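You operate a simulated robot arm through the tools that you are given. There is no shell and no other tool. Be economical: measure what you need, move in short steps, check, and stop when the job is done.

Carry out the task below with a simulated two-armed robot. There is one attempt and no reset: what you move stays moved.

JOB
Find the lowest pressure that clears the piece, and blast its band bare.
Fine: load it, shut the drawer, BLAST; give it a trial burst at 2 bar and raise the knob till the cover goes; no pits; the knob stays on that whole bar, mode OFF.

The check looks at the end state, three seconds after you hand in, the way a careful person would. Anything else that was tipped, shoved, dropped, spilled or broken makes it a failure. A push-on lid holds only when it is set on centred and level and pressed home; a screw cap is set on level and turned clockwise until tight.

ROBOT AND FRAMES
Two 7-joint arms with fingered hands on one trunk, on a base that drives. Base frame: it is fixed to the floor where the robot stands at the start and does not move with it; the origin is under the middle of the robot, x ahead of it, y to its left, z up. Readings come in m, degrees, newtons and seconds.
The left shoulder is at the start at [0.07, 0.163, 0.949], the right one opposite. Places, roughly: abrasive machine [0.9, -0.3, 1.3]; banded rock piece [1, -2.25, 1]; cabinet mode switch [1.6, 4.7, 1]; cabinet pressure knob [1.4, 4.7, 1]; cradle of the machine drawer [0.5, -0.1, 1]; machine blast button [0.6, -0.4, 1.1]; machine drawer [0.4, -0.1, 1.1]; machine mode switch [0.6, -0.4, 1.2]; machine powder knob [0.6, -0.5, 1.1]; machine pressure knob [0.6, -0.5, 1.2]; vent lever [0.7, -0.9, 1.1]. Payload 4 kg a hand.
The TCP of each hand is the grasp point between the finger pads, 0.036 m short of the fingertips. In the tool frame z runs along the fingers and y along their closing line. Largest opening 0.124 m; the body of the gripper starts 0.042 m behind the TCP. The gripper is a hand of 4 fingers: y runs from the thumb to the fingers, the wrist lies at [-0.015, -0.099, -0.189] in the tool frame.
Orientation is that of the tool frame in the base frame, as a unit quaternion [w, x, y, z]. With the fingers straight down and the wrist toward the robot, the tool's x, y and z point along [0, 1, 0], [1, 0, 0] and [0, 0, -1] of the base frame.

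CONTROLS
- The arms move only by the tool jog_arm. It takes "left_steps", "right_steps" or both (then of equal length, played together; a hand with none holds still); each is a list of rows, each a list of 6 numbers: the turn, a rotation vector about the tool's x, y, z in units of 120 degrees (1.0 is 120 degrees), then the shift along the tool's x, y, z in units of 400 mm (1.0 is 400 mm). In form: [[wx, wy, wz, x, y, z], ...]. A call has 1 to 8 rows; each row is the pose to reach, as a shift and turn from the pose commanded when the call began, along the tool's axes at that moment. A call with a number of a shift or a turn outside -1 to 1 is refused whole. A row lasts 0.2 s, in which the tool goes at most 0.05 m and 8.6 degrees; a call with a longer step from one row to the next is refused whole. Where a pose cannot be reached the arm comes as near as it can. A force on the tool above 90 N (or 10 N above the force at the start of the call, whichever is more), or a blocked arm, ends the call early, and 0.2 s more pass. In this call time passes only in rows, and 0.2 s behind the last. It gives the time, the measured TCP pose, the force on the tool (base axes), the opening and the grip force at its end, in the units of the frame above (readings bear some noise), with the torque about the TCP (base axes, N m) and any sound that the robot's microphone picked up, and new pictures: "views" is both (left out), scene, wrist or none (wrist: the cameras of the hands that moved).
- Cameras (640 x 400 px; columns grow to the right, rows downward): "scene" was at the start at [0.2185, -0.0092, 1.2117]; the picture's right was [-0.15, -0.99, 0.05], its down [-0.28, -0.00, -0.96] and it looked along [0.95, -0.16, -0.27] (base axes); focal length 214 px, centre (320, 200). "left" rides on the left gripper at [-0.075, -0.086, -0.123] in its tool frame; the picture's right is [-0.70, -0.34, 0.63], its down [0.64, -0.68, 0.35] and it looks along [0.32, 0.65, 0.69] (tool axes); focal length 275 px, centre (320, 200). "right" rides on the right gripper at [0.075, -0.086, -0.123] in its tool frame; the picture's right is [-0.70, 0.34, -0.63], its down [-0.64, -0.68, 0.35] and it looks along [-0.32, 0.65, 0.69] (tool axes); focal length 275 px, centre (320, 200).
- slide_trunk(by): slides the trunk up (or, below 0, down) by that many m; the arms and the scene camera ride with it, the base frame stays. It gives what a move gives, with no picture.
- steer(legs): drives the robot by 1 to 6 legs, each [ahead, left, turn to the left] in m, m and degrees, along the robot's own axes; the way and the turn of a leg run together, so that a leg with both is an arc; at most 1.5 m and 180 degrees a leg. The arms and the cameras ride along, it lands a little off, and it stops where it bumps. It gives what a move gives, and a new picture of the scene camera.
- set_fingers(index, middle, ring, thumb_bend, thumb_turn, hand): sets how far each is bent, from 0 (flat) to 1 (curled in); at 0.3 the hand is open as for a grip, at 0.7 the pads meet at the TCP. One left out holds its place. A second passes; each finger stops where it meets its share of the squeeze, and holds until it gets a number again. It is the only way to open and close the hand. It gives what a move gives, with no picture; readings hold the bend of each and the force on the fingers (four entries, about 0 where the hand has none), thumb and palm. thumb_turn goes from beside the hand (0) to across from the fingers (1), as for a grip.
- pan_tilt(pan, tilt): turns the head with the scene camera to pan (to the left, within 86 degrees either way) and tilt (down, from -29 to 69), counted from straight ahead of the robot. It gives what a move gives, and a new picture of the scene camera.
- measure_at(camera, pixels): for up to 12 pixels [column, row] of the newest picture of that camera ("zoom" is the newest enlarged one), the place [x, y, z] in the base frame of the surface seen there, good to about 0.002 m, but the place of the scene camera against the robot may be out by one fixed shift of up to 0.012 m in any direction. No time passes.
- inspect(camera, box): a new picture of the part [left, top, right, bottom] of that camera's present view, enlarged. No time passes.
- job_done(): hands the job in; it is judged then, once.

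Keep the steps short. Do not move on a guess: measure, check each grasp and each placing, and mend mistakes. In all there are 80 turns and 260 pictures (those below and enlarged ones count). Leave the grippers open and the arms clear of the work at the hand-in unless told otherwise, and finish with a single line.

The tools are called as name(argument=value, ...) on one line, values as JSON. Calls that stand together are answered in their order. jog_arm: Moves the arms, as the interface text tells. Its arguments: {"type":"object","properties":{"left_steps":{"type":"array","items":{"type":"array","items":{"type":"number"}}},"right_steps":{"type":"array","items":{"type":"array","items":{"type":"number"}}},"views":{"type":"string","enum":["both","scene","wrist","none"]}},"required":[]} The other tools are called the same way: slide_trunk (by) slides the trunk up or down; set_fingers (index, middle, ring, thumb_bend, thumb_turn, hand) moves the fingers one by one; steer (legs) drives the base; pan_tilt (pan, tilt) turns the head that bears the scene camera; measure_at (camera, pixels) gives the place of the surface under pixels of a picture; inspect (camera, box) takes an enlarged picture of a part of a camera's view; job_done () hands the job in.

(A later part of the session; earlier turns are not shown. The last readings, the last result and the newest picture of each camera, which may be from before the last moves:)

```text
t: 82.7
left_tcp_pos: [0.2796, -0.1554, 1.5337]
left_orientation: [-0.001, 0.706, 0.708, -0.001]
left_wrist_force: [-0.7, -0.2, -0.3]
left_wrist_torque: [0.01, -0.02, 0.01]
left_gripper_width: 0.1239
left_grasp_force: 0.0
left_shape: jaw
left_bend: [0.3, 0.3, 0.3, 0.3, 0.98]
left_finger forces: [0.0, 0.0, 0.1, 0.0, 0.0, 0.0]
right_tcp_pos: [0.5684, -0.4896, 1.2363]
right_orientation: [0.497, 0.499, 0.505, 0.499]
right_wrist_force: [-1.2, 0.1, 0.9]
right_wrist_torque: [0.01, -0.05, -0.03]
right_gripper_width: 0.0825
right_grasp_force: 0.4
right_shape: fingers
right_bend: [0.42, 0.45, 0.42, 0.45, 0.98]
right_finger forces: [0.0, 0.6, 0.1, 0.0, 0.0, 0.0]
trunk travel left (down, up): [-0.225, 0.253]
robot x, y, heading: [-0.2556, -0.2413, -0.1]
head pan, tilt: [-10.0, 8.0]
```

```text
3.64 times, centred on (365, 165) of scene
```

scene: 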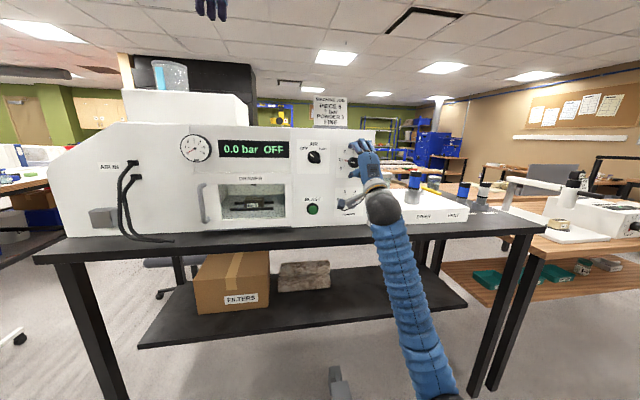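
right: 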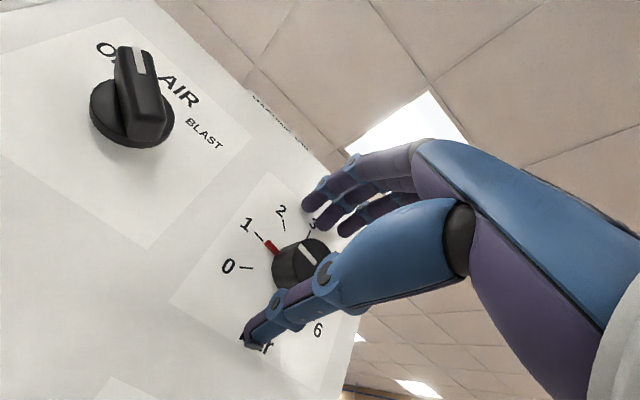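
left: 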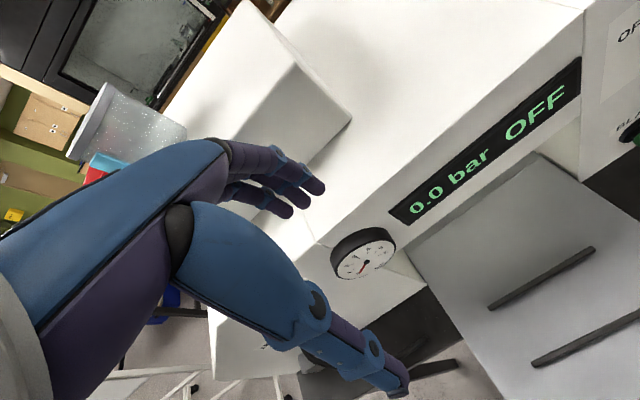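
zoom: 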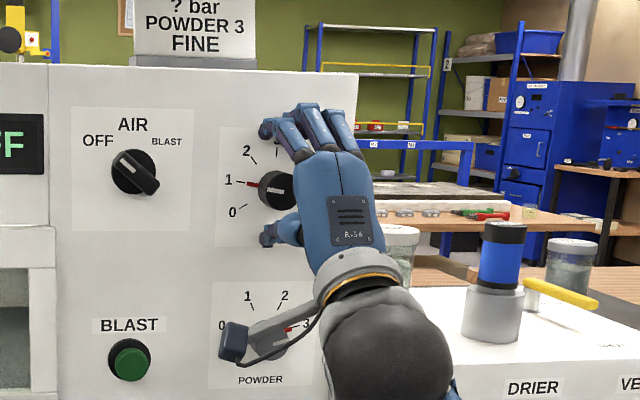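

A finger just touches the panel, so I back 4 mm and pinch the knob with middle finger and thumb.

jog_arm(right_steps=[[0, 0, 0, -0.003, 0, -0.011]], views="none")

set_fingers(hand="right", index=0.66, middle=0.68, ring=0.66, thumb_bend=0.68)

inspect(camera="right", box=[180, 180, 340, 340])

```text
t: 83.0
left_tcp_pos: [0.2806, -0.1567, 1.5327]
left_orientation: [-0.002, 0.706, 0.708, 0.0]
left_wrist_force: [0.3, -0.1, 0.5]
left_wrist_torque: [0.01, 0.02, 0.01]
left_gripper_width: 0.1239
left_grasp_force: 0.1
left_shape: jaw
left_bend: [0.3, 0.3, 0.3, 0.3, 0.98]
left_finger forces: [0.0, 0.1, 0.0, 0.0, 0.0, 0.0]
right_tcp_pos: [0.5638, -0.4904, 1.2358]
right_orientation: [0.497, 0.5, 0.505, 0.498]
right_wrist_force: [0.4, -0.5, 0.1]
right_wrist_torque: [0.02, 0.04, 0.02]
right_gripper_width: 0.0826
right_grasp_force: 0.1
right_shape: fingers
right_bend: [0.42, 0.45, 0.42, 0.45, 0.98]
right_finger forces: [0.0, 0.0, 0.1, 0.1, 0.0, 0.0]
trunk travel left (down, up): [-0.225, 0.253]
robot x, y, heading: [-0.254, -0.2405, 0.1]
head pan, tilt: [-10.0, 8.0]
```

```text
t: 84.0
left_tcp_pos: [0.2797, -0.1569, 1.5334]
left_orientation: [-0.001, 0.706, 0.708, 0.0]
left_wrist_force: [-0.5, -0.9, 0.6]
left_wrist_torque: [0.01, -0.01, 0.02]
left_gripper_width: 0.124
left_grasp_force: 0.0
left_shape: jaw
left_bend: [0.3, 0.3, 0.3, 0.3, 0.98]
left_finger forces: [0.1, 0.0, 0.0, 0.0, 0.0, 0.1]
right_tcp_pos: [0.5631, -0.4912, 1.2374]
right_orientation: [0.496, 0.5, 0.506, 0.498]
right_wrist_force: [-4.3, -0.9, -7.7]
right_wrist_torque: [0.02, 0.03, -0.08]
right_gripper_width: 0.0302
right_grasp_force: 13.5
right_shape: fingers
right_bend: [0.63, 0.63, 0.66, 0.62, 0.96]
right_finger forces: [2.5, 8.0, 0.1, 0.0, 16.6, 0.0]
trunk travel left (down, up): [-0.225, 0.253]
robot x, y, heading: [-0.2542, -0.2395, 0.2]
head pan, tilt: [-10.0, 8.0]
```

```text
2.50 times, centred on (260, 260) of right
```

zoom: 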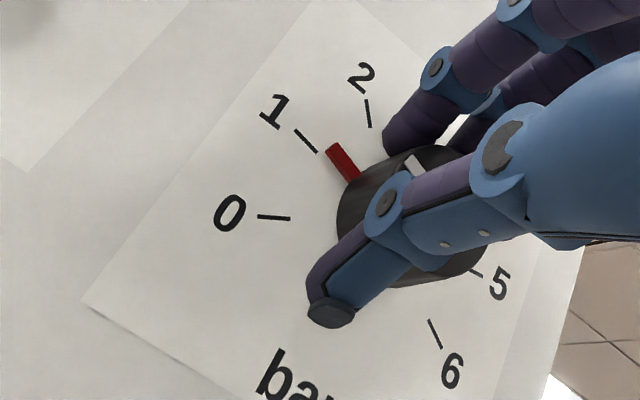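

Gripped (width 30 mm). I roll the hand 40° clockwise (as seen from me) and check the pointer.

jog_arm(right_steps=[[0, 0, 0.0667, 0, 0, 0], [0, 0, 0.1333, 0, 0, 0], [0, 0, 0.2, 0, 0, 0], [0, 0, 0.2667, 0, 0, 0], [0, 0, 0.335, 0, 0, 0]], views="wrist")

inspect(camera="scene", box=[300, 110, 430, 220])

inspect(camera="right", box=[180, 160, 360, 340])

```text
t: 85.2
left_tcp_pos: [0.2808, -0.1558, 1.5325]
left_orientation: [-0.001, 0.707, 0.707, -0.002]
left_wrist_force: [-0.2, -0.6, 0.3]
left_wrist_torque: [-0.04, 0.01, -0.02]
left_gripper_width: 0.1238
left_grasp_force: 0.0
left_shape: jaw
left_bend: [0.3, 0.3, 0.3, 0.3, 0.98]
left_finger forces: [0.1, 0.1, 0.1, 0.1, 0.0, 0.0]
right_tcp_pos: [0.5621, -0.4949, 1.2379]
right_orientation: [0.303, 0.642, 0.305, 0.635]
right_wrist_force: [-6.2, 13.4, -6.5]
right_wrist_torque: [0.0, 0.11, 0.28]
right_gripper_width: 0.0288
right_grasp_force: 15.2
right_shape: fingers
right_bend: [0.64, 0.64, 0.66, 0.62, 0.94]
right_finger forces: [2.3, 5.2, 0.0, 0.1, 21.7, 0.1]
trunk travel left (down, up): [-0.225, 0.253]
robot x, y, heading: [-0.2554, -0.2416, 0.1]
head pan, tilt: [-10.0, 8.0]
```

right: 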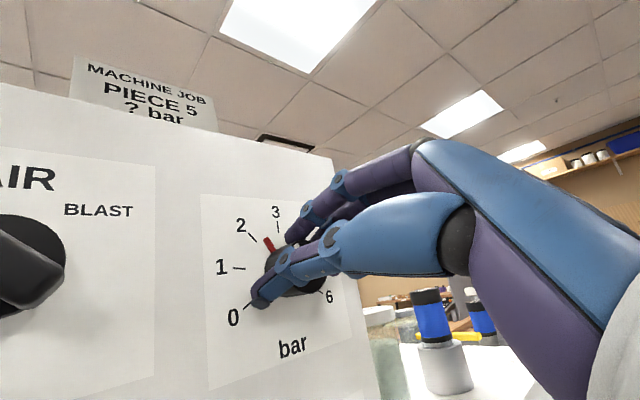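

```text
3.64 times, centred on (365, 165) of scene
```

zoom: 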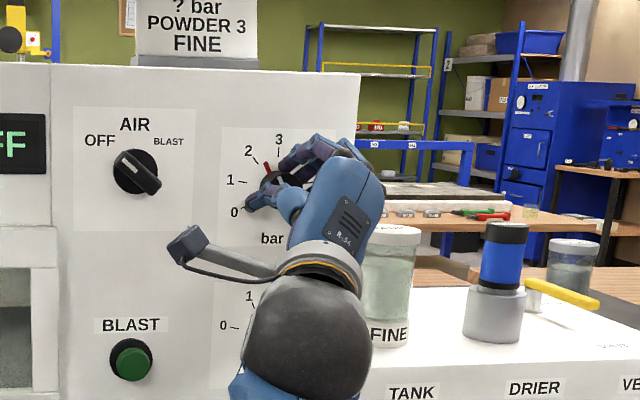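

```text
2.22 times, centred on (270, 250) of right
```

zoom: 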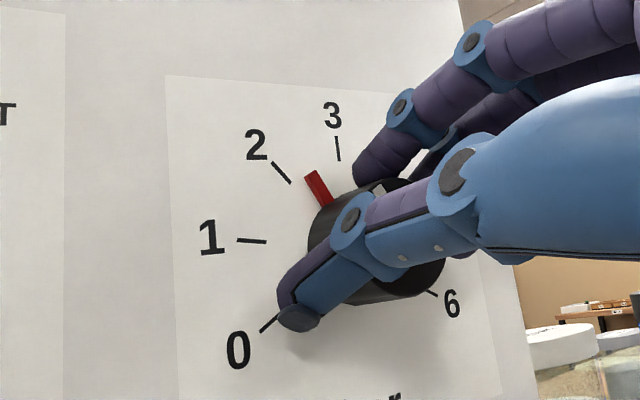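

The pointer is past 2 (about 2.4). I turn back about 14°.

jog_arm(right_steps=[[0, 0, -0.06, 0, 0, 0], [0, 0, -0.115, 0, 0, 0]], views="wrist")

inspect(camera="right", box=[180, 160, 360, 340])

inspect(camera="scene", box=[335, 130, 385, 180])

```text
t: 85.8
left_tcp_pos: [0.2789, -0.1573, 1.5337]
left_orientation: [-0.001, 0.707, 0.708, -0.001]
left_wrist_force: [0.0, -0.6, -0.5]
left_wrist_torque: [0.0, 0.0, -0.03]
left_gripper_width: 0.1237
left_grasp_force: 0.1
left_shape: jaw
left_bend: [0.3, 0.3, 0.3, 0.3, 0.98]
left_finger forces: [0.0, 0.0, 0.1, 0.1, 0.0, 0.0]
right_tcp_pos: [0.5626, -0.4902, 1.2361]
right_orientation: [0.369, 0.601, 0.379, 0.599]
right_wrist_force: [-0.9, 0.0, -0.7]
right_wrist_torque: [0.07, -0.11, -0.18]
right_gripper_width: 0.027
right_grasp_force: 12.2
right_shape: fingers
right_bend: [0.63, 0.62, 0.66, 0.64, 0.95]
right_finger forces: [3.1, 9.7, 0.0, 0.0, 11.5, 0.1]
trunk travel left (down, up): [-0.225, 0.253]
robot x, y, heading: [-0.2574, -0.2405, -0.1]
head pan, tilt: [-10.0, 8.0]
```

right: 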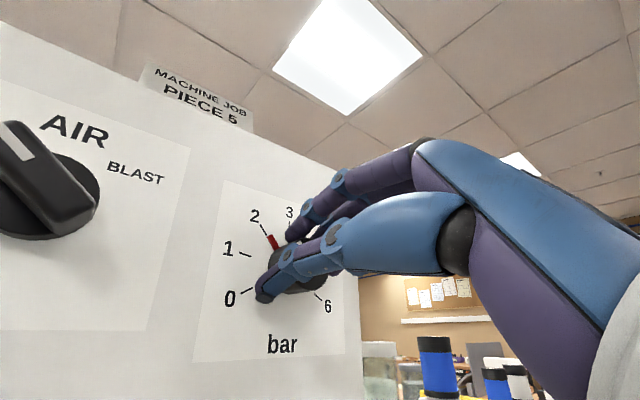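

```text
2.22 times, centred on (270, 250) of right
```

zoom: 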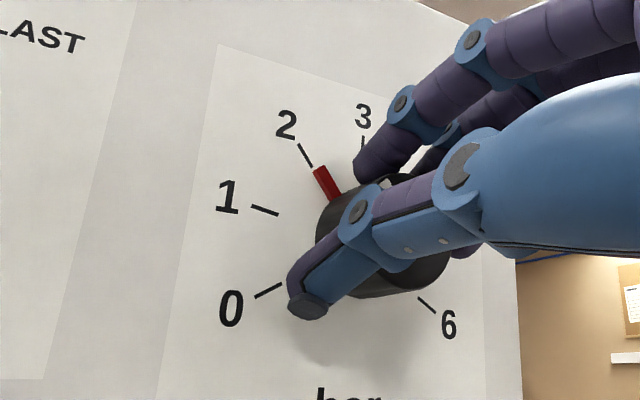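

```text
8.00 times, centred on (360, 155) of scene
```

zoom: 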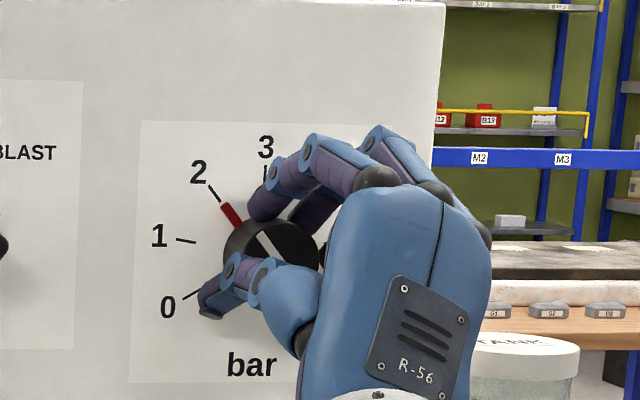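

Pointer is right at 2. I release, draw back 9 cm, and move to the mode switch while rolling the hand to about −42°.

set_fingers(hand="right", index=0.42, middle=0.45, ring=0.42, thumb_bend=0.45)

jog_arm(right_steps=[[0, 0, 0, 0, 0, -0.1], [0, 0, 0, 0, 0, -0.225]], views="none")

jog_arm(right_steps=[[0, 0, -0.071, 0.04, -0.015, 0], [0, 0, -0.142, 0.08, -0.03, 0], [0, 0, -0.213, 0.12, -0.045, 0], [0, 0, -0.285, 0.16, -0.06, 0], [0, 0, -0.356, 0.2, -0.076, 0], [0, 0, -0.427, 0.24, -0.092, 0], [0, 0, -0.498, 0.28, -0.107, 0], [0, 0, -0.569, 0.311, -0.1205, 0]], views="both")

inspect(camera="scene", box=[270, 110, 430, 220])

```text
t: 86.8
left_tcp_pos: [0.2793, -0.157, 1.5336]
left_orientation: [-0.001, 0.707, 0.708, -0.002]
left_wrist_force: [-0.4, -0.4, -0.3]
left_wrist_torque: [-0.01, 0.04, -0.01]
left_gripper_width: 0.1238
left_grasp_force: 0.0
left_shape: jaw
left_bend: [0.3, 0.3, 0.3, 0.3, 0.98]
left_finger forces: [0.0, 0.0, 0.1, 0.1, 0.1, 0.0]
right_tcp_pos: [0.5633, -0.4903, 1.2353]
right_orientation: [0.37, 0.602, 0.378, 0.598]
right_wrist_force: [-0.4, -0.4, 0.1]
right_wrist_torque: [-0.03, 0.01, 0.0]
right_gripper_width: 0.082
right_grasp_force: 0.1
right_shape: fingers
right_bend: [0.42, 0.45, 0.42, 0.45, 0.97]
right_finger forces: [0.0, 0.0, 0.1, 0.1, 0.0, 0.1]
trunk travel left (down, up): [-0.225, 0.253]
robot x, y, heading: [-0.2538, -0.2396, 0.1]
head pan, tilt: [-10.0, 8.0]
```

```text
t: 87.5
left_tcp_pos: [0.2788, -0.1576, 1.535]
left_orientation: [-0.001, 0.707, 0.707, 0.0]
left_wrist_force: [-0.5, 0.0, -0.4]
left_wrist_torque: [-0.01, 0.01, -0.01]
left_gripper_width: 0.1234
left_grasp_force: 0.1
left_shape: jaw
left_bend: [0.3, 0.3, 0.3, 0.3, 0.98]
left_finger forces: [0.1, 0.1, 0.0, 0.0, 0.1, 0.0]
right_tcp_pos: [0.4723, -0.49, 1.238]
right_orientation: [0.368, 0.601, 0.379, 0.599]
right_wrist_force: [0.4, -0.3, 0.4]
right_wrist_torque: [0.02, -0.04, -0.01]
right_gripper_width: 0.0823
right_grasp_force: 0.1
right_shape: fingers
right_bend: [0.42, 0.45, 0.42, 0.45, 0.97]
right_finger forces: [0.1, 0.0, 0.0, 0.0, 0.1, 0.0]
trunk travel left (down, up): [-0.225, 0.253]
robot x, y, heading: [-0.2553, -0.241, 0.0]
head pan, tilt: [-10.0, 8.0]
```

```text
t: 89.2
left_tcp_pos: [0.2798, -0.1571, 1.5337]
left_orientation: [0.0, 0.706, 0.708, -0.001]
left_wrist_force: [-0.3, -0.4, 0.3]
left_wrist_torque: [0.0, 0.02, 0.03]
left_gripper_width: 0.1237
left_grasp_force: 0.1
left_shape: jaw
left_bend: [0.3, 0.3, 0.3, 0.3, 0.98]
left_finger forces: [0.1, 0.1, 0.0, 0.0, 0.0, 0.1]
right_tcp_pos: [0.4717, -0.3573, 1.248]
right_orientation: [0.641, 0.285, 0.651, 0.288]
right_wrist_force: [0.4, 0.1, 0.2]
right_wrist_torque: [-0.01, -0.01, -0.02]
right_gripper_width: 0.0823
right_grasp_force: 0.0
right_shape: fingers
right_bend: [0.42, 0.45, 0.42, 0.45, 0.97]
right_finger forces: [0.1, 0.0, 0.0, 0.1, 0.0, 0.1]
trunk travel left (down, up): [-0.225, 0.253]
robot x, y, heading: [-0.2559, -0.2409, 0.0]
head pan, tilt: [-10.0, 8.0]
```

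scene: 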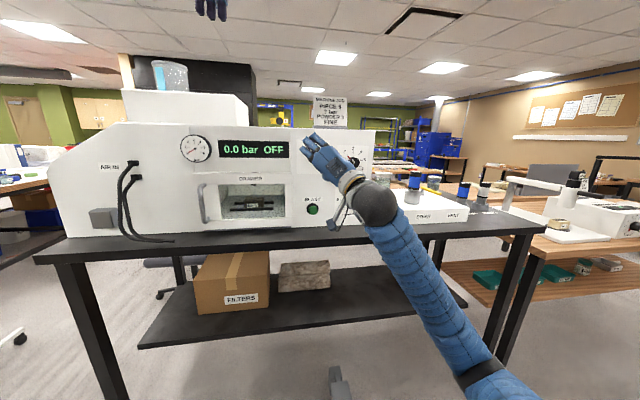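
right: 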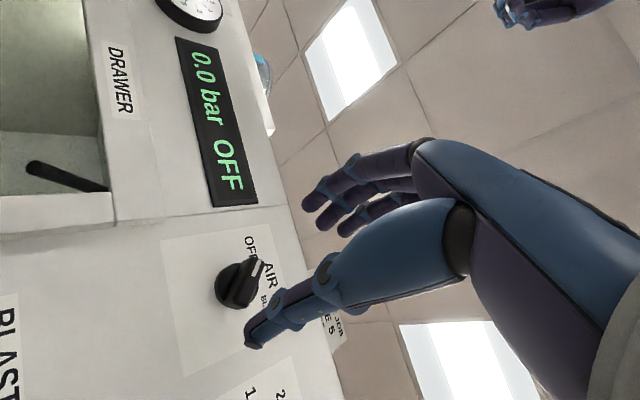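

```text
3.64 times, centred on (350, 165) of scene
```

zoom: 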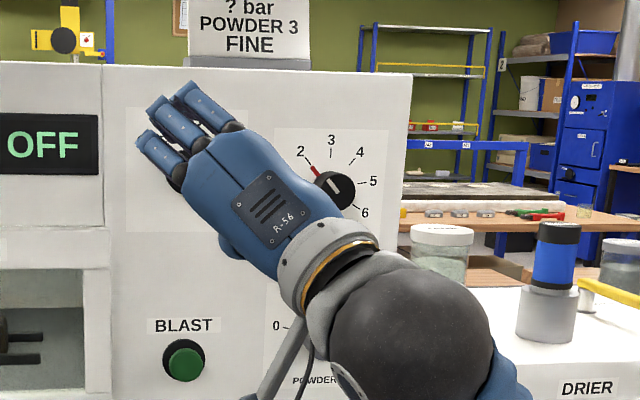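

Pressure pointer stays at 2. I check the handle position and advance to TCP x 0.551.

measure_at(camera="right", pixels=[[262, 262], [240, 300], [250, 280], [255, 285]])

jog_arm(right_steps=[[0, 0, 0, 0, 0, 0.08], [0, 0, 0, 0, 0, 0.15], [0, 0, 0, 0, 0, 0.195]], views="wrist")

inspect(camera="right", box=[200, 200, 360, 360])

```text
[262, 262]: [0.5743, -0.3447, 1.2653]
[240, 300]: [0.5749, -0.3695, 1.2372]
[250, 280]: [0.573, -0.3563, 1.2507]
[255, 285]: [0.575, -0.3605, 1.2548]
```

```text
t: 90.0
left_tcp_pos: [0.2802, -0.1574, 1.5341]
left_orientation: [-0.001, 0.706, 0.708, -0.001]
left_wrist_force: [-0.6, 1.0, 0.4]
left_wrist_torque: [0.02, 0.02, -0.03]
left_gripper_width: 0.1237
left_grasp_force: 0.0
left_shape: jaw
left_bend: [0.3, 0.3, 0.3, 0.3, 0.98]
left_finger forces: [0.0, 0.0, 0.0, 0.1, 0.1, 0.1]
right_tcp_pos: [0.5483, -0.3573, 1.2487]
right_orientation: [0.642, 0.286, 0.651, 0.288]
right_wrist_force: [0.4, -0.7, 1.0]
right_wrist_torque: [0.02, -0.02, -0.02]
right_gripper_width: 0.0822
right_grasp_force: 0.1
right_shape: fingers
right_bend: [0.42, 0.45, 0.42, 0.45, 0.97]
right_finger forces: [0.1, 0.0, 0.1, 0.0, 0.1, 0.0]
trunk travel left (down, up): [-0.225, 0.253]
robot x, y, heading: [-0.258, -0.2403, -0.1]
head pan, tilt: [-10.0, 8.0]
```

right: 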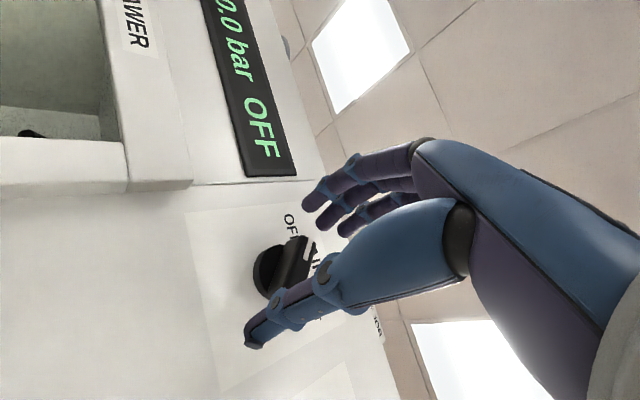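

```text
2.50 times, centred on (280, 280) of right
```

zoom: 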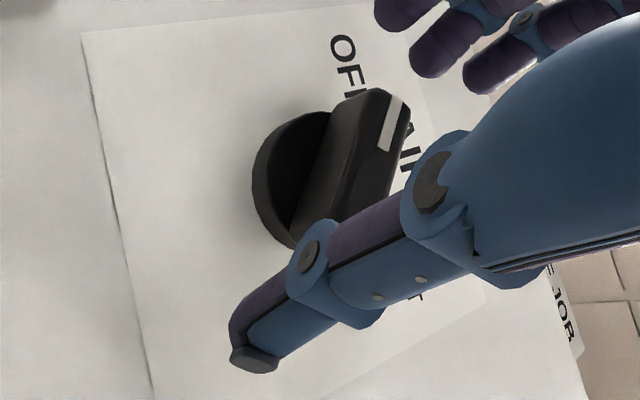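

Fingers straddle the handle's two ends. I close and roll clockwise about 68°.

set_fingers(hand="right", index=0.66, middle=0.68, ring=0.66, thumb_bend=0.68)

jog_arm(right_steps=[[0, 0, 0.07, 0, 0, 0], [0, 0, 0.14, 0, 0, 0], [0, 0, 0.21, 0, 0, 0], [0, 0, 0.28, 0, 0, 0], [0, 0, 0.35, 0, 0, 0], [0, 0, 0.42, 0, 0, 0], [0, 0, 0.49, 0, 0, 0], [0, 0, 0.56, 0, 0, 0]], views="wrist")

inspect(camera="scene", box=[200, 110, 380, 220])

```text
t: 91.0
left_tcp_pos: [0.2788, -0.1549, 1.5333]
left_orientation: [0.0, 0.707, 0.708, -0.001]
left_wrist_force: [-1.3, 0.7, 0.3]
left_wrist_torque: [-0.03, -0.02, 0.01]
left_gripper_width: 0.1237
left_grasp_force: 0.0
left_shape: jaw
left_bend: [0.3, 0.3, 0.3, 0.3, 0.98]
left_finger forces: [0.1, 0.1, 0.0, 0.1, 0.0, 0.0]
right_tcp_pos: [0.5471, -0.3556, 1.2494]
right_orientation: [0.642, 0.285, 0.65, 0.288]
right_wrist_force: [1.2, 10.6, 8.7]
right_wrist_torque: [0.04, -0.36, 0.4]
right_gripper_width: 0.0218
right_grasp_force: 10.4
right_shape: fingers
right_bend: [0.61, 0.6, 0.66, 0.68, 0.96]
right_finger forces: [5.7, 11.1, 0.0, 0.0, 4.2, 0.0]
trunk travel left (down, up): [-0.225, 0.253]
robot x, y, heading: [-0.2549, -0.2408, 0.2]
head pan, tilt: [-10.0, 8.0]
```

```text
t: 92.8
left_tcp_pos: [0.2794, -0.1529, 1.5341]
left_orientation: [0.0, 0.706, 0.708, -0.001]
left_wrist_force: [0.2, 0.0, -0.7]
left_wrist_torque: [-0.02, 0.01, 0.03]
left_gripper_width: 0.1236
left_grasp_force: 0.1
left_shape: jaw
left_bend: [0.3, 0.3, 0.3, 0.3, 0.98]
left_finger forces: [0.1, 0.0, 0.1, 0.0, 0.1, 0.0]
right_tcp_pos: [0.55, -0.3678, 1.2532]
right_orientation: [0.393, 0.595, 0.383, 0.588]
right_wrist_force: [-8.8, 23.7, 4.2]
right_wrist_torque: [0.09, -0.04, 0.72]
right_gripper_width: 0.0257
right_grasp_force: 13.0
right_shape: fingers
right_bend: [0.62, 0.68, 0.66, 0.66, 0.9]
right_finger forces: [5.4, 0.0, 0.0, 0.1, 21.3, 0.1]
trunk travel left (down, up): [-0.225, 0.253]
robot x, y, heading: [-0.2588, -0.238, 0.3]
head pan, tilt: [-10.0, 8.0]
```

right: 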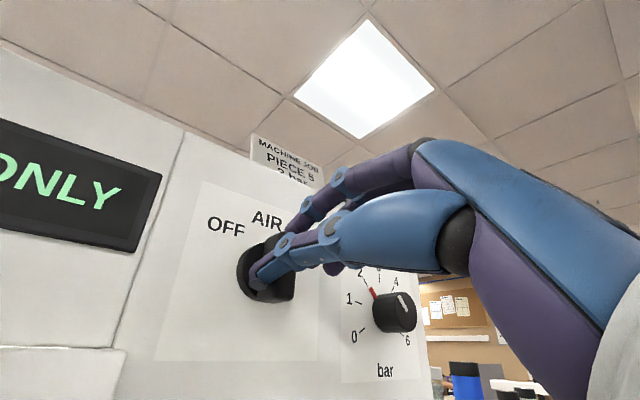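

```text
3.56 times, centred on (290, 165) of scene
```

zoom: 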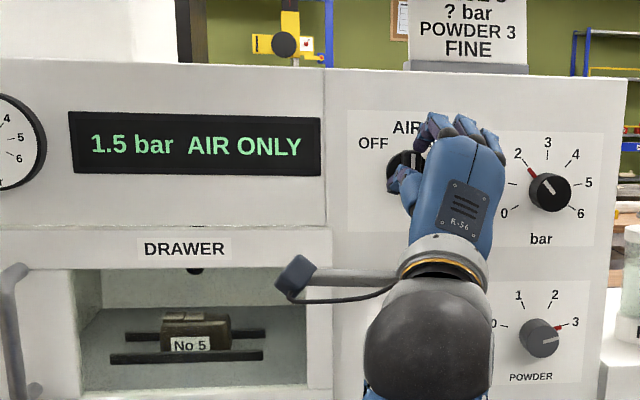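

The switch has reached AIR ("1.5 bar AIR ONLY", rising). I keep rolling toward BLAST.

jog_arm(right_steps=[[0, 0, 0.07, 0, 0, 0], [0, 0, 0.14, 0, 0, 0], [0, 0, 0.21, 0, 0, 0], [0, 0, 0.28, 0, 0, 0], [0, 0, 0.35, 0, 0, 0]], views="wrist")

inspect(camera="scene", box=[200, 110, 380, 220])

```text
t: 94.0
left_tcp_pos: [0.279, -0.1561, 1.5342]
left_orientation: [0.0, 0.707, 0.708, -0.001]
left_wrist_force: [-0.4, 0.5, 0.1]
left_wrist_torque: [-0.02, 0.0, 0.0]
left_gripper_width: 0.1238
left_grasp_force: 0.1
left_shape: jaw
left_bend: [0.3, 0.3, 0.3, 0.3, 0.98]
left_finger forces: [0.0, 0.0, 0.0, 0.1, 0.0, 0.1]
right_tcp_pos: [0.5493, -0.3615, 1.2461]
right_orientation: [0.143, 0.697, 0.144, 0.688]
right_wrist_force: [-8.0, 6.6, 0.1]
right_wrist_torque: [-0.02, -0.02, 0.25]
right_gripper_width: 0.0176
right_grasp_force: 6.3
right_shape: fingers
right_bend: [0.65, 0.68, 0.66, 0.66, 0.96]
right_finger forces: [1.4, 0.1, 0.1, 0.0, 10.6, 0.0]
trunk travel left (down, up): [-0.225, 0.253]
robot x, y, heading: [-0.2516, -0.2401, -0.2]
head pan, tilt: [-10.0, 8.0]
```

right: 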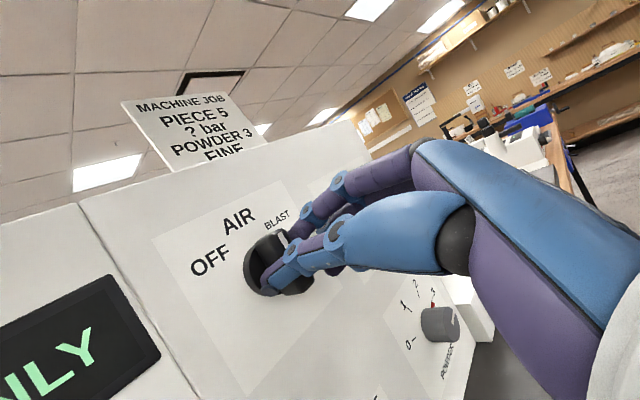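

```text
3.56 times, centred on (290, 165) of scene
```

zoom: 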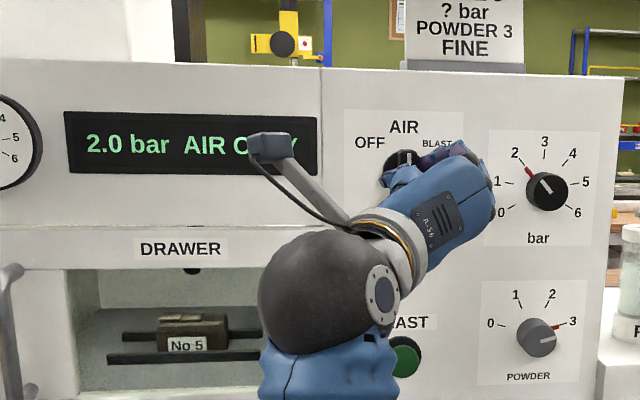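

Gauge now 2.0 bar, switch still at AIR, and the fingers now hold the handle across its flat sides. I tighten and roll on about 42°.

set_fingers(hand="right", index=0.76, middle=0.76, ring=0.7, thumb_bend=0.76)

jog_arm(right_steps=[[0, 0, 0.07, 0, 0, 0], [0, 0, 0.14, 0, 0, 0], [0, 0, 0.21, 0, 0, 0], [0, 0, 0.28, 0, 0, 0], [0, 0, 0.35, 0, 0, 0]], views="wrist")

inspect(camera="scene", box=[200, 110, 380, 220])

```text
t: 95.0
left_tcp_pos: [0.2802, -0.1569, 1.5341]
left_orientation: [-0.002, 0.706, 0.708, -0.001]
left_wrist_force: [0.4, -0.2, -0.2]
left_wrist_torque: [-0.02, -0.01, 0.05]
left_gripper_width: 0.124
left_grasp_force: 0.1
left_shape: jaw
left_bend: [0.3, 0.3, 0.3, 0.3, 0.98]
left_finger forces: [0.1, 0.0, 0.1, 0.1, 0.0, 0.0]
right_tcp_pos: [0.5504, -0.3637, 1.2467]
right_orientation: [0.143, 0.696, 0.144, 0.688]
right_wrist_force: [-9.0, -0.6, -13.3]
right_wrist_torque: [-0.06, 0.33, 0.08]
right_gripper_width: 0.0157
right_grasp_force: 24.9
right_shape: fingers
right_bend: [0.65, 0.74, 0.7, 0.66, 0.96]
right_finger forces: [10.3, 13.1, 0.0, 0.0, 26.7, 0.1]
trunk travel left (down, up): [-0.225, 0.253]
robot x, y, heading: [-0.2552, -0.2382, -0.2]
head pan, tilt: [-10.0, 8.0]
```

```text
t: 96.2
left_tcp_pos: [0.2802, -0.1573, 1.5333]
left_orientation: [-0.001, 0.707, 0.708, -0.001]
left_wrist_force: [0.3, 0.7, 0.4]
left_wrist_torque: [0.01, 0.01, 0.0]
left_gripper_width: 0.124
left_grasp_force: 0.0
left_shape: jaw
left_bend: [0.3, 0.3, 0.3, 0.3, 0.98]
left_finger forces: [0.1, 0.1, 0.0, 0.0, 0.1, 0.0]
right_tcp_pos: [0.5502, -0.3581, 1.2469]
right_orientation: [-0.121, 0.702, -0.115, 0.692]
right_wrist_force: [-6.4, -3.2, -14.7]
right_wrist_torque: [0.09, 0.43, -0.13]
right_gripper_width: 0.0147
right_grasp_force: 22.1
right_shape: fingers
right_bend: [0.64, 0.74, 0.7, 0.67, 0.97]
right_finger forces: [14.7, 13.2, 0.0, 0.0, 17.5, 0.1]
trunk travel left (down, up): [-0.225, 0.253]
robot x, y, heading: [-0.2581, -0.2391, 0.1]
head pan, tilt: [-10.0, 8.0]
```

right: 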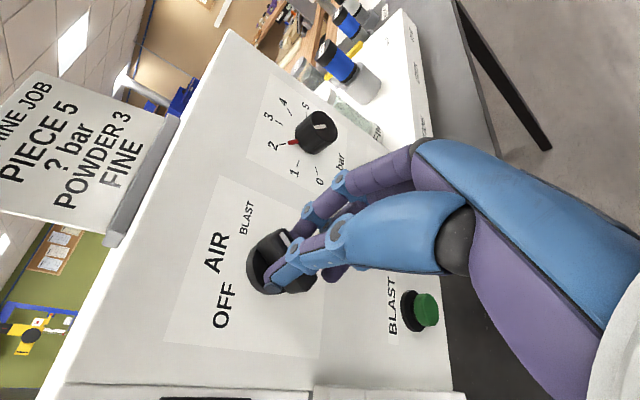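

```text
3.56 times, centred on (290, 165) of scene
```

zoom: 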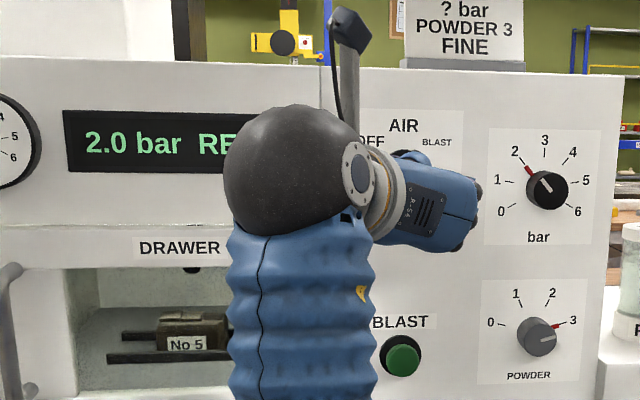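

Display shows READY. I release, draw back, and move down in front of the BLAST button with pinched fingertips.

set_fingers(hand="right", index=0.45, middle=0.45, ring=0.45, thumb_bend=0.45)

jog_arm(right_steps=[[0, 0, 0, 0, 0, -0.1], [0, 0, 0, 0, 0, -0.2]], views="none")

jog_arm(right_steps=[[0, 0, -0.04, -0.08, 0.026, 0], [0, 0, -0.08, -0.16, 0.05, 0], [0, 0, -0.12, -0.24, 0.075, 0], [0, 0, -0.16, -0.32, 0.1, 0], [0, 0, -0.2, -0.418, 0.13, 0]], views="wrist")

set_fingers(hand="right", index=0.7, middle=0.7, ring=0.7, thumb_bend=0.6)

inspect(camera="right", box=[160, 160, 400, 360])

inspect(camera="scene", box=[200, 110, 380, 220])

```text
t: 97.2
left_tcp_pos: [0.279, -0.1557, 1.5335]
left_orientation: [-0.002, 0.706, 0.708, -0.001]
left_wrist_force: [-0.3, -0.9, 0.3]
left_wrist_torque: [0.0, -0.01, 0.0]
left_gripper_width: 0.1239
left_grasp_force: 0.1
left_shape: jaw
left_bend: [0.3, 0.3, 0.3, 0.3, 0.98]
left_finger forces: [0.1, 0.0, 0.0, 0.0, 0.0, 0.1]
right_tcp_pos: [0.5503, -0.3578, 1.2474]
right_orientation: [-0.12, 0.701, -0.114, 0.693]
right_wrist_force: [-0.2, 0.4, 0.2]
right_wrist_torque: [0.0, 0.01, -0.03]
right_gripper_width: 0.0776
right_grasp_force: 0.1
right_shape: fingers
right_bend: [0.45, 0.45, 0.45, 0.45, 0.97]
right_finger forces: [0.1, 0.1, 0.0, 0.0, 0.1, 0.1]
trunk travel left (down, up): [-0.225, 0.253]
robot x, y, heading: [-0.2602, -0.2372, 0.1]
head pan, tilt: [-10.0, 8.0]
```

```text
t: 97.8
left_tcp_pos: [0.2809, -0.1568, 1.5346]
left_orientation: [-0.001, 0.706, 0.708, -0.001]
left_wrist_force: [0.6, 0.1, -0.2]
left_wrist_torque: [-0.01, 0.0, 0.01]
left_gripper_width: 0.1238
left_grasp_force: 0.0
left_shape: jaw
left_bend: [0.3, 0.3, 0.3, 0.3, 0.98]
left_finger forces: [0.0, 0.0, 0.1, 0.0, 0.1, 0.0]
right_tcp_pos: [0.4685, -0.3582, 1.2503]
right_orientation: [-0.12, 0.702, -0.115, 0.693]
right_wrist_force: [0.1, 0.5, -0.2]
right_wrist_torque: [0.01, -0.03, -0.04]
right_gripper_width: 0.0773
right_grasp_force: 0.1
right_shape: fingers
right_bend: [0.45, 0.45, 0.45, 0.45, 0.97]
right_finger forces: [0.0, 0.0, 0.0, 0.1, 0.0, 0.0]
trunk travel left (down, up): [-0.225, 0.253]
robot x, y, heading: [-0.2572, -0.2365, -0.1]
head pan, tilt: [-10.0, 8.0]
```

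```text
t: 99.2
left_tcp_pos: [0.2799, -0.1564, 1.5343]
left_orientation: [-0.001, 0.706, 0.708, -0.001]
left_wrist_force: [0.3, 0.1, 0.3]
left_wrist_torque: [-0.03, -0.01, 0.0]
left_gripper_width: 0.1238
left_grasp_force: 0.0
left_shape: jaw
left_bend: [0.3, 0.3, 0.3, 0.3, 0.98]
left_finger forces: [0.1, 0.1, 0.0, 0.0, 0.0, 0.0]
right_tcp_pos: [0.4747, -0.3954, 1.086]
right_orientation: [0.094, 0.694, 0.052, 0.712]
right_wrist_force: [0.1, -0.2, -0.6]
right_wrist_torque: [-0.01, 0.0, -0.01]
right_gripper_width: 0.0775
right_grasp_force: 0.0
right_shape: fingers
right_bend: [0.45, 0.45, 0.45, 0.45, 0.98]
right_finger forces: [0.2, 0.1, 0.1, 0.0, 0.1, 0.0]
trunk travel left (down, up): [-0.225, 0.253]
robot x, y, heading: [-0.2539, -0.2409, 0.0]
head pan, tilt: [-10.0, 8.0]
stopped in row 5 (right hand): the arm was blocked; the commanded pose is now the measured one
```

right: 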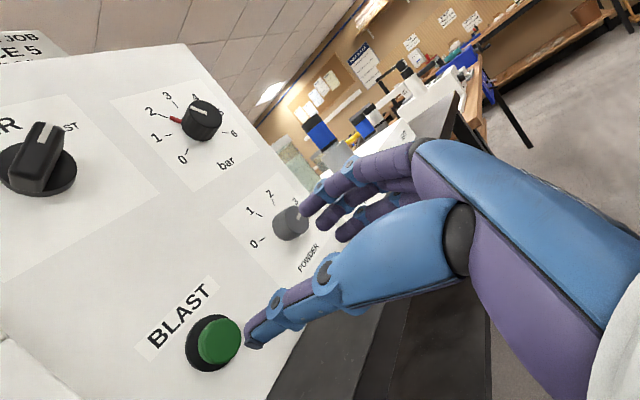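

```text
t: 100.2
left_tcp_pos: [0.2788, -0.1567, 1.534]
left_orientation: [-0.002, 0.706, 0.708, -0.001]
left_wrist_force: [0.0, 0.7, 0.5]
left_wrist_torque: [0.03, 0.0, -0.01]
left_gripper_width: 0.1238
left_grasp_force: 0.0
left_shape: jaw
left_bend: [0.3, 0.3, 0.3, 0.3, 0.98]
left_finger forces: [0.0, 0.1, 0.1, 0.2, 0.0, 0.1]
right_tcp_pos: [0.4741, -0.3964, 1.0855]
right_orientation: [0.094, 0.695, 0.051, 0.711]
right_wrist_force: [0.3, -0.2, -0.4]
right_wrist_torque: [0.0, 0.03, -0.01]
right_gripper_width: 0.0165
right_grasp_force: 0.1
right_shape: fingers
right_bend: [0.7, 0.7, 0.7, 0.6, 0.98]
right_finger forces: [0.0, 0.0, 0.0, 0.1, 0.1, 0.0]
trunk travel left (down, up): [-0.225, 0.253]
robot x, y, heading: [-0.2543, -0.2405, -0.0]
head pan, tilt: [-10.0, 8.0]
```

```text
2.00 times, centred on (280, 260) of right
```

zoom: 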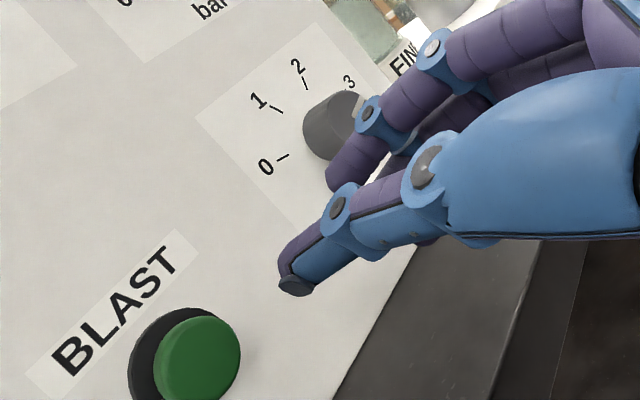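

```text
3.56 times, centred on (290, 165) of scene
```

zoom: 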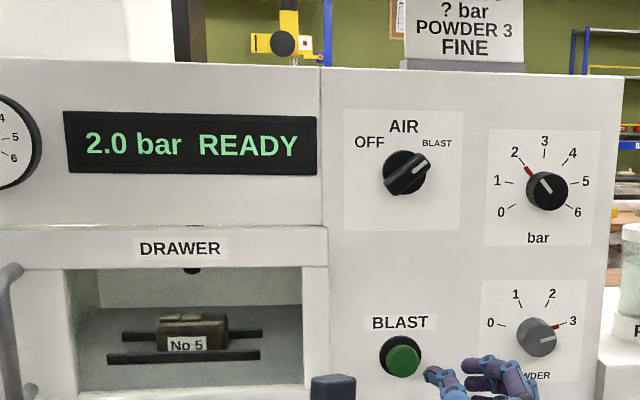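

READY at 2.0 bar, but the arm was blocked sideways (joint limit) 4 cm right of the button. I shift the base 0.044 m left instead and measure the button.

steer(legs=[[0, 0.044, 0]])

jog_arm(right_steps=[[0, 0, 0, 0, 0, 0.02]], views="wrist")

inspect(camera="right", box=[160, 200, 360, 360])

measure_at(camera="right", pixels=[[240, 285], [250, 290], [260, 295], [255, 310], [260, 315], [270, 310]])

```text
t: 101.1
left_tcp_pos: [0.2791, -0.1094, 1.5332]
left_orientation: [0.0, 0.707, 0.707, -0.003]
left_wrist_force: [-0.5, 0.4, 0.2]
left_wrist_torque: [-0.09, 0.04, -0.02]
left_gripper_width: 0.1239
left_grasp_force: 0.1
left_shape: jaw
left_bend: [0.3, 0.3, 0.3, 0.3, 0.98]
left_finger forces: [0.1, 0.1, 0.0, 0.0, 0.0, 0.1]
right_tcp_pos: [0.4745, -0.3503, 1.0848]
right_orientation: [0.094, 0.695, 0.053, 0.711]
right_wrist_force: [0.3, 0.9, 0.4]
right_wrist_torque: [0.02, 0.0, -0.01]
right_gripper_width: 0.0162
right_grasp_force: 0.0
right_shape: fingers
right_bend: [0.7, 0.7, 0.7, 0.6, 0.98]
right_finger forces: [0.0, 0.0, 0.0, 0.1, 0.0, 0.1]
trunk travel left (down, up): [-0.225, 0.253]
robot x, y, heading: [-0.2531, -0.1947, 0.1]
head pan, tilt: [-10.0, 8.0]
```

scene: 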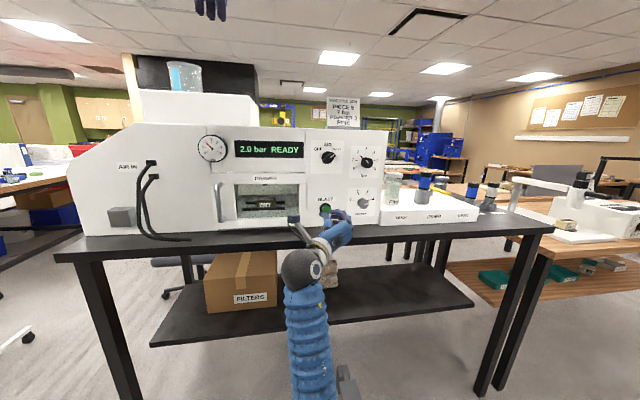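

```text
t: 101.5
left_tcp_pos: [0.2794, -0.1125, 1.5342]
left_orientation: [-0.001, 0.707, 0.708, -0.001]
left_wrist_force: [0.6, 0.3, 0.3]
left_wrist_torque: [0.0, -0.01, -0.03]
left_gripper_width: 0.1238
left_grasp_force: 0.1
left_shape: jaw
left_bend: [0.3, 0.3, 0.3, 0.3, 0.98]
left_finger forces: [0.0, 0.0, 0.0, 0.1, 0.0, 0.0]
right_tcp_pos: [0.4836, -0.3576, 1.0826]
right_orientation: [0.103, 0.695, 0.056, 0.709]
right_wrist_force: [0.6, -0.2, -0.3]
right_wrist_torque: [0.0, 0.03, -0.01]
right_gripper_width: 0.0164
right_grasp_force: 0.1
right_shape: fingers
right_bend: [0.7, 0.7, 0.7, 0.6, 0.98]
right_finger forces: [0.0, 0.0, 0.0, 0.0, 0.1, 0.0]
trunk travel left (down, up): [-0.225, 0.253]
robot x, y, heading: [-0.2548, -0.1969, 0.2]
head pan, tilt: [-10.0, 8.0]
```

right: 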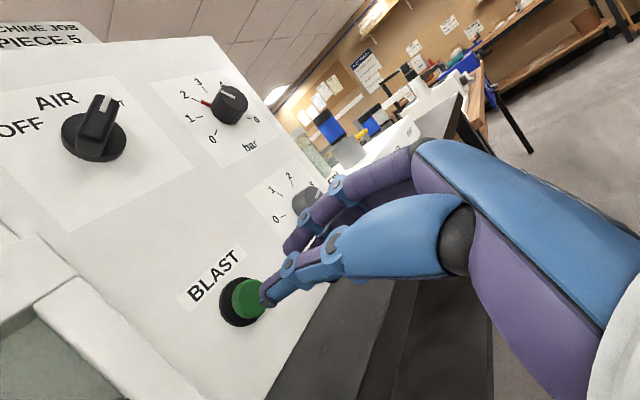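

```text
2.50 times, centred on (260, 280) of right
```

zoom: 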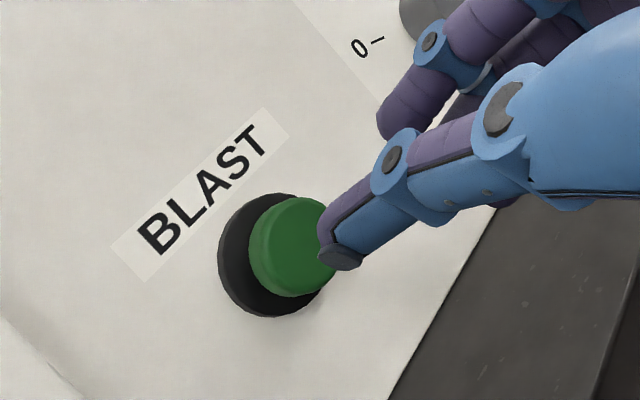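

```text
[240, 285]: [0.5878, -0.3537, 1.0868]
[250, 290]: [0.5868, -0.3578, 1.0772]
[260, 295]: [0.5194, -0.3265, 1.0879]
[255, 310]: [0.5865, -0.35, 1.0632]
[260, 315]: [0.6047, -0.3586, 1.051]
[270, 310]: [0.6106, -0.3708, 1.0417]
```

Button centre about (0.586, −0.354, 1.074). I move forward 45 mm, 7 mm lower, and check the alignment.

jog_arm(right_steps=[[0, 0, 0, -0.01, -0.005, 0.05], [0, 0, 0, -0.018, -0.01, 0.1]], views="wrist")

inspect(camera="right", box=[200, 180, 380, 340])

inspect(camera="scene", box=[290, 150, 390, 230])

```text
t: 102.3
left_tcp_pos: [0.2802, -0.1127, 1.5326]
left_orientation: [-0.001, 0.707, 0.708, -0.001]
left_wrist_force: [0.5, -0.3, 0.7]
left_wrist_torque: [0.03, 0.0, 0.0]
left_gripper_width: 0.1242
left_grasp_force: 0.1
left_shape: jaw
left_bend: [0.3, 0.3, 0.3, 0.3, 0.98]
left_finger forces: [0.1, 0.1, 0.1, 0.0, 0.0, 0.1]
right_tcp_pos: [0.5269, -0.3819, 1.0734]
right_orientation: [0.134, 0.691, 0.065, 0.707]
right_wrist_force: [0.2, 0.4, 0.5]
right_wrist_torque: [-0.02, 0.02, -0.02]
right_gripper_width: 0.0164
right_grasp_force: 0.1
right_shape: fingers
right_bend: [0.7, 0.7, 0.7, 0.6, 0.98]
right_finger forces: [0.0, 0.1, 0.0, 0.1, 0.0, 0.1]
trunk travel left (down, up): [-0.225, 0.253]
robot x, y, heading: [-0.2546, -0.1963, 0.0]
head pan, tilt: [-10.0, 8.0]
stopped in row 2 (right hand): the arm was blocked; the commanded pose is now the measured one
```

right: 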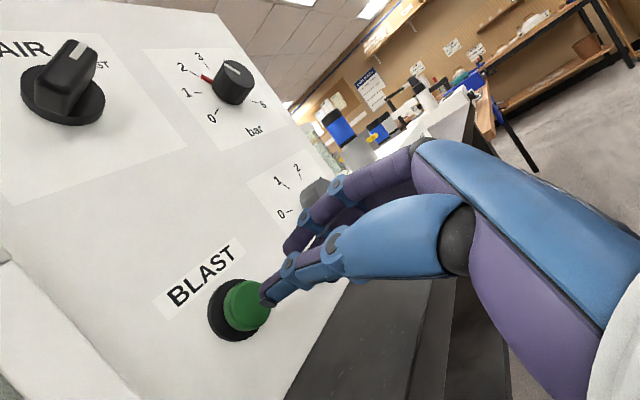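

```text
2.50 times, centred on (290, 260) of right
```

zoom: 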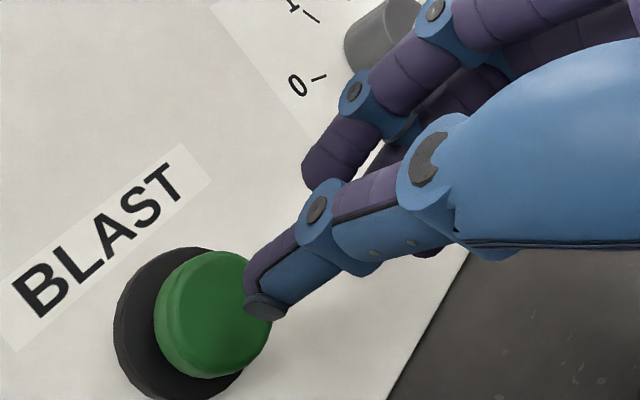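

```text
5.00 times, centred on (340, 190) of scene
```

zoom: 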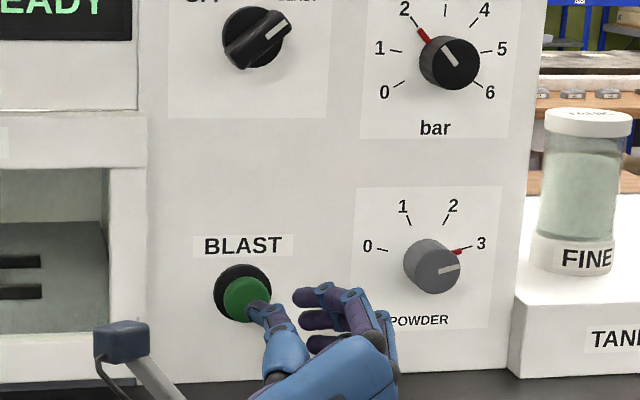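

A joint limit pulls the hand right, but the thumb tip is right at the button. I curl the other fingers, and use the base to line up: measure the thumb tip first.

measure_at(camera="right", pixels=[[270, 298], [278, 303], [273, 290], [245, 303], [238, 315], [250, 318]])

set_fingers(hand="right", index=1.0, middle=1.0, ring=1.0)

inspect(camera="right", box=[200, 180, 380, 340])

```text
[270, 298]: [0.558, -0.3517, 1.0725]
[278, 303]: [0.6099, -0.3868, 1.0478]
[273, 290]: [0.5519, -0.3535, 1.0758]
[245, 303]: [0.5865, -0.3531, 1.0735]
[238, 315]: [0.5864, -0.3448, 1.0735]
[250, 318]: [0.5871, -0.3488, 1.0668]
```

```text
t: 103.3
left_tcp_pos: [0.2805, -0.1127, 1.5333]
left_orientation: [-0.002, 0.707, 0.707, -0.001]
left_wrist_force: [0.2, 0.0, 0.7]
left_wrist_torque: [-0.02, 0.01, 0.02]
left_gripper_width: 0.124
left_grasp_force: 0.0
left_shape: jaw
left_bend: [0.3, 0.3, 0.3, 0.3, 0.98]
left_finger forces: [0.1, 0.0, 0.0, 0.0, 0.0, 0.0]
right_tcp_pos: [0.5274, -0.3816, 1.0716]
right_orientation: [0.135, 0.691, 0.065, 0.707]
right_wrist_force: [0.4, -0.3, -0.5]
right_wrist_torque: [-0.01, -0.01, 0.04]
right_gripper_width: 0.0121
right_grasp_force: 0.0
right_shape: fingers
right_bend: [0.76, 1.0, 1.0, 0.58, 0.97]
right_finger forces: [0.0, 0.0, 0.0, 0.0, 0.0, 0.1]
trunk travel left (down, up): [-0.225, 0.253]
robot x, y, heading: [-0.2544, -0.1988, -0.1]
head pan, tilt: [-10.0, 8.0]
```

```text
2.50 times, centred on (290, 260) of right
```

zoom: 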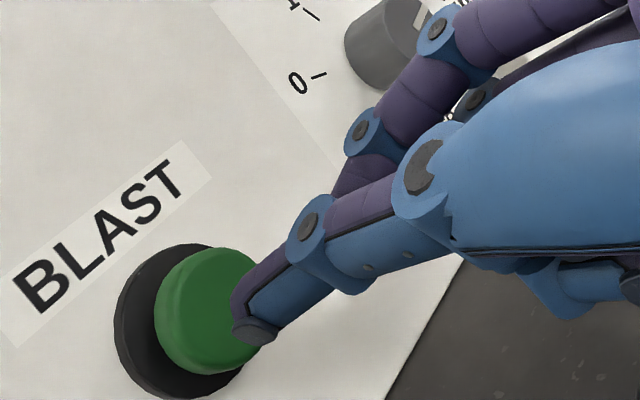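

The thumb tip (0.558, −0.352, 1.0725) is exactly in line with the button centre. I press by driving 0.034 m ahead and watch the display, then back off.

steer(legs=[[0.034, 0, 0]])

inspect(camera="scene", box=[190, 110, 390, 230])

```text
t: 104.2
left_tcp_pos: [0.3055, -0.1136, 1.5376]
left_orientation: [0.001, 0.707, 0.707, 0.001]
left_wrist_force: [-0.8, -0.4, 0.5]
left_wrist_torque: [0.03, -0.06, 0.01]
left_gripper_width: 0.1237
left_grasp_force: 0.0
left_shape: jaw
left_bend: [0.3, 0.3, 0.3, 0.3, 0.98]
left_finger forces: [0.1, 0.0, 0.0, 0.0, 0.0, 0.1]
right_tcp_pos: [0.5536, -0.3806, 1.0767]
right_orientation: [0.136, 0.689, 0.065, 0.709]
right_wrist_force: [-87.1, -1.3, -3.4]
right_wrist_torque: [-0.11, 0.17, 2.53]
right_gripper_width: 0.0124
right_grasp_force: 46.3
right_shape: fingers
right_bend: [0.76, 1.0, 1.0, 0.59, 0.98]
right_finger forces: [0.0, 0.1, 0.0, 0.0, 92.9, 0.0]
trunk travel left (down, up): [-0.225, 0.253]
robot x, y, heading: [-0.2215, -0.1986, -0.1]
head pan, tilt: [-10.0, 8.0]
```

scene: 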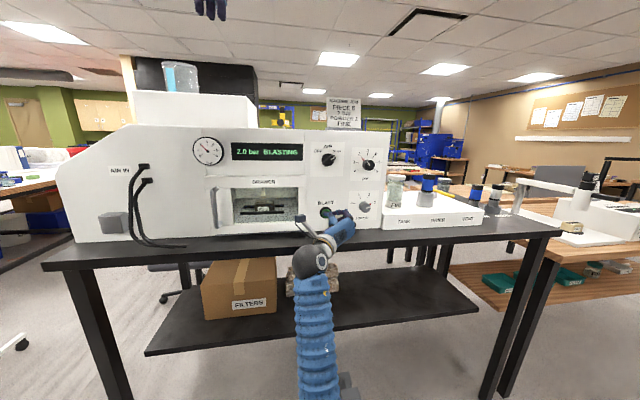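

```text
3.20 times, centred on (290, 170) of scene
```

zoom: 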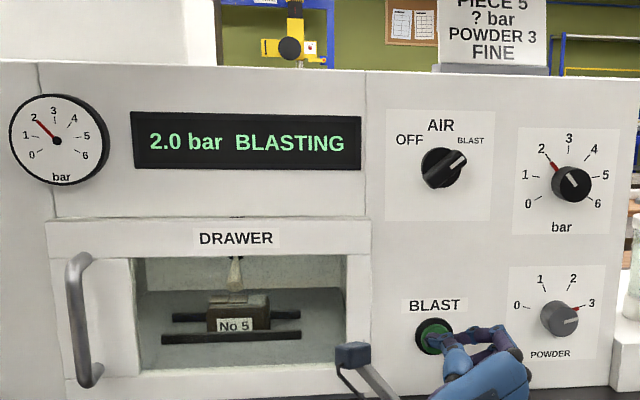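

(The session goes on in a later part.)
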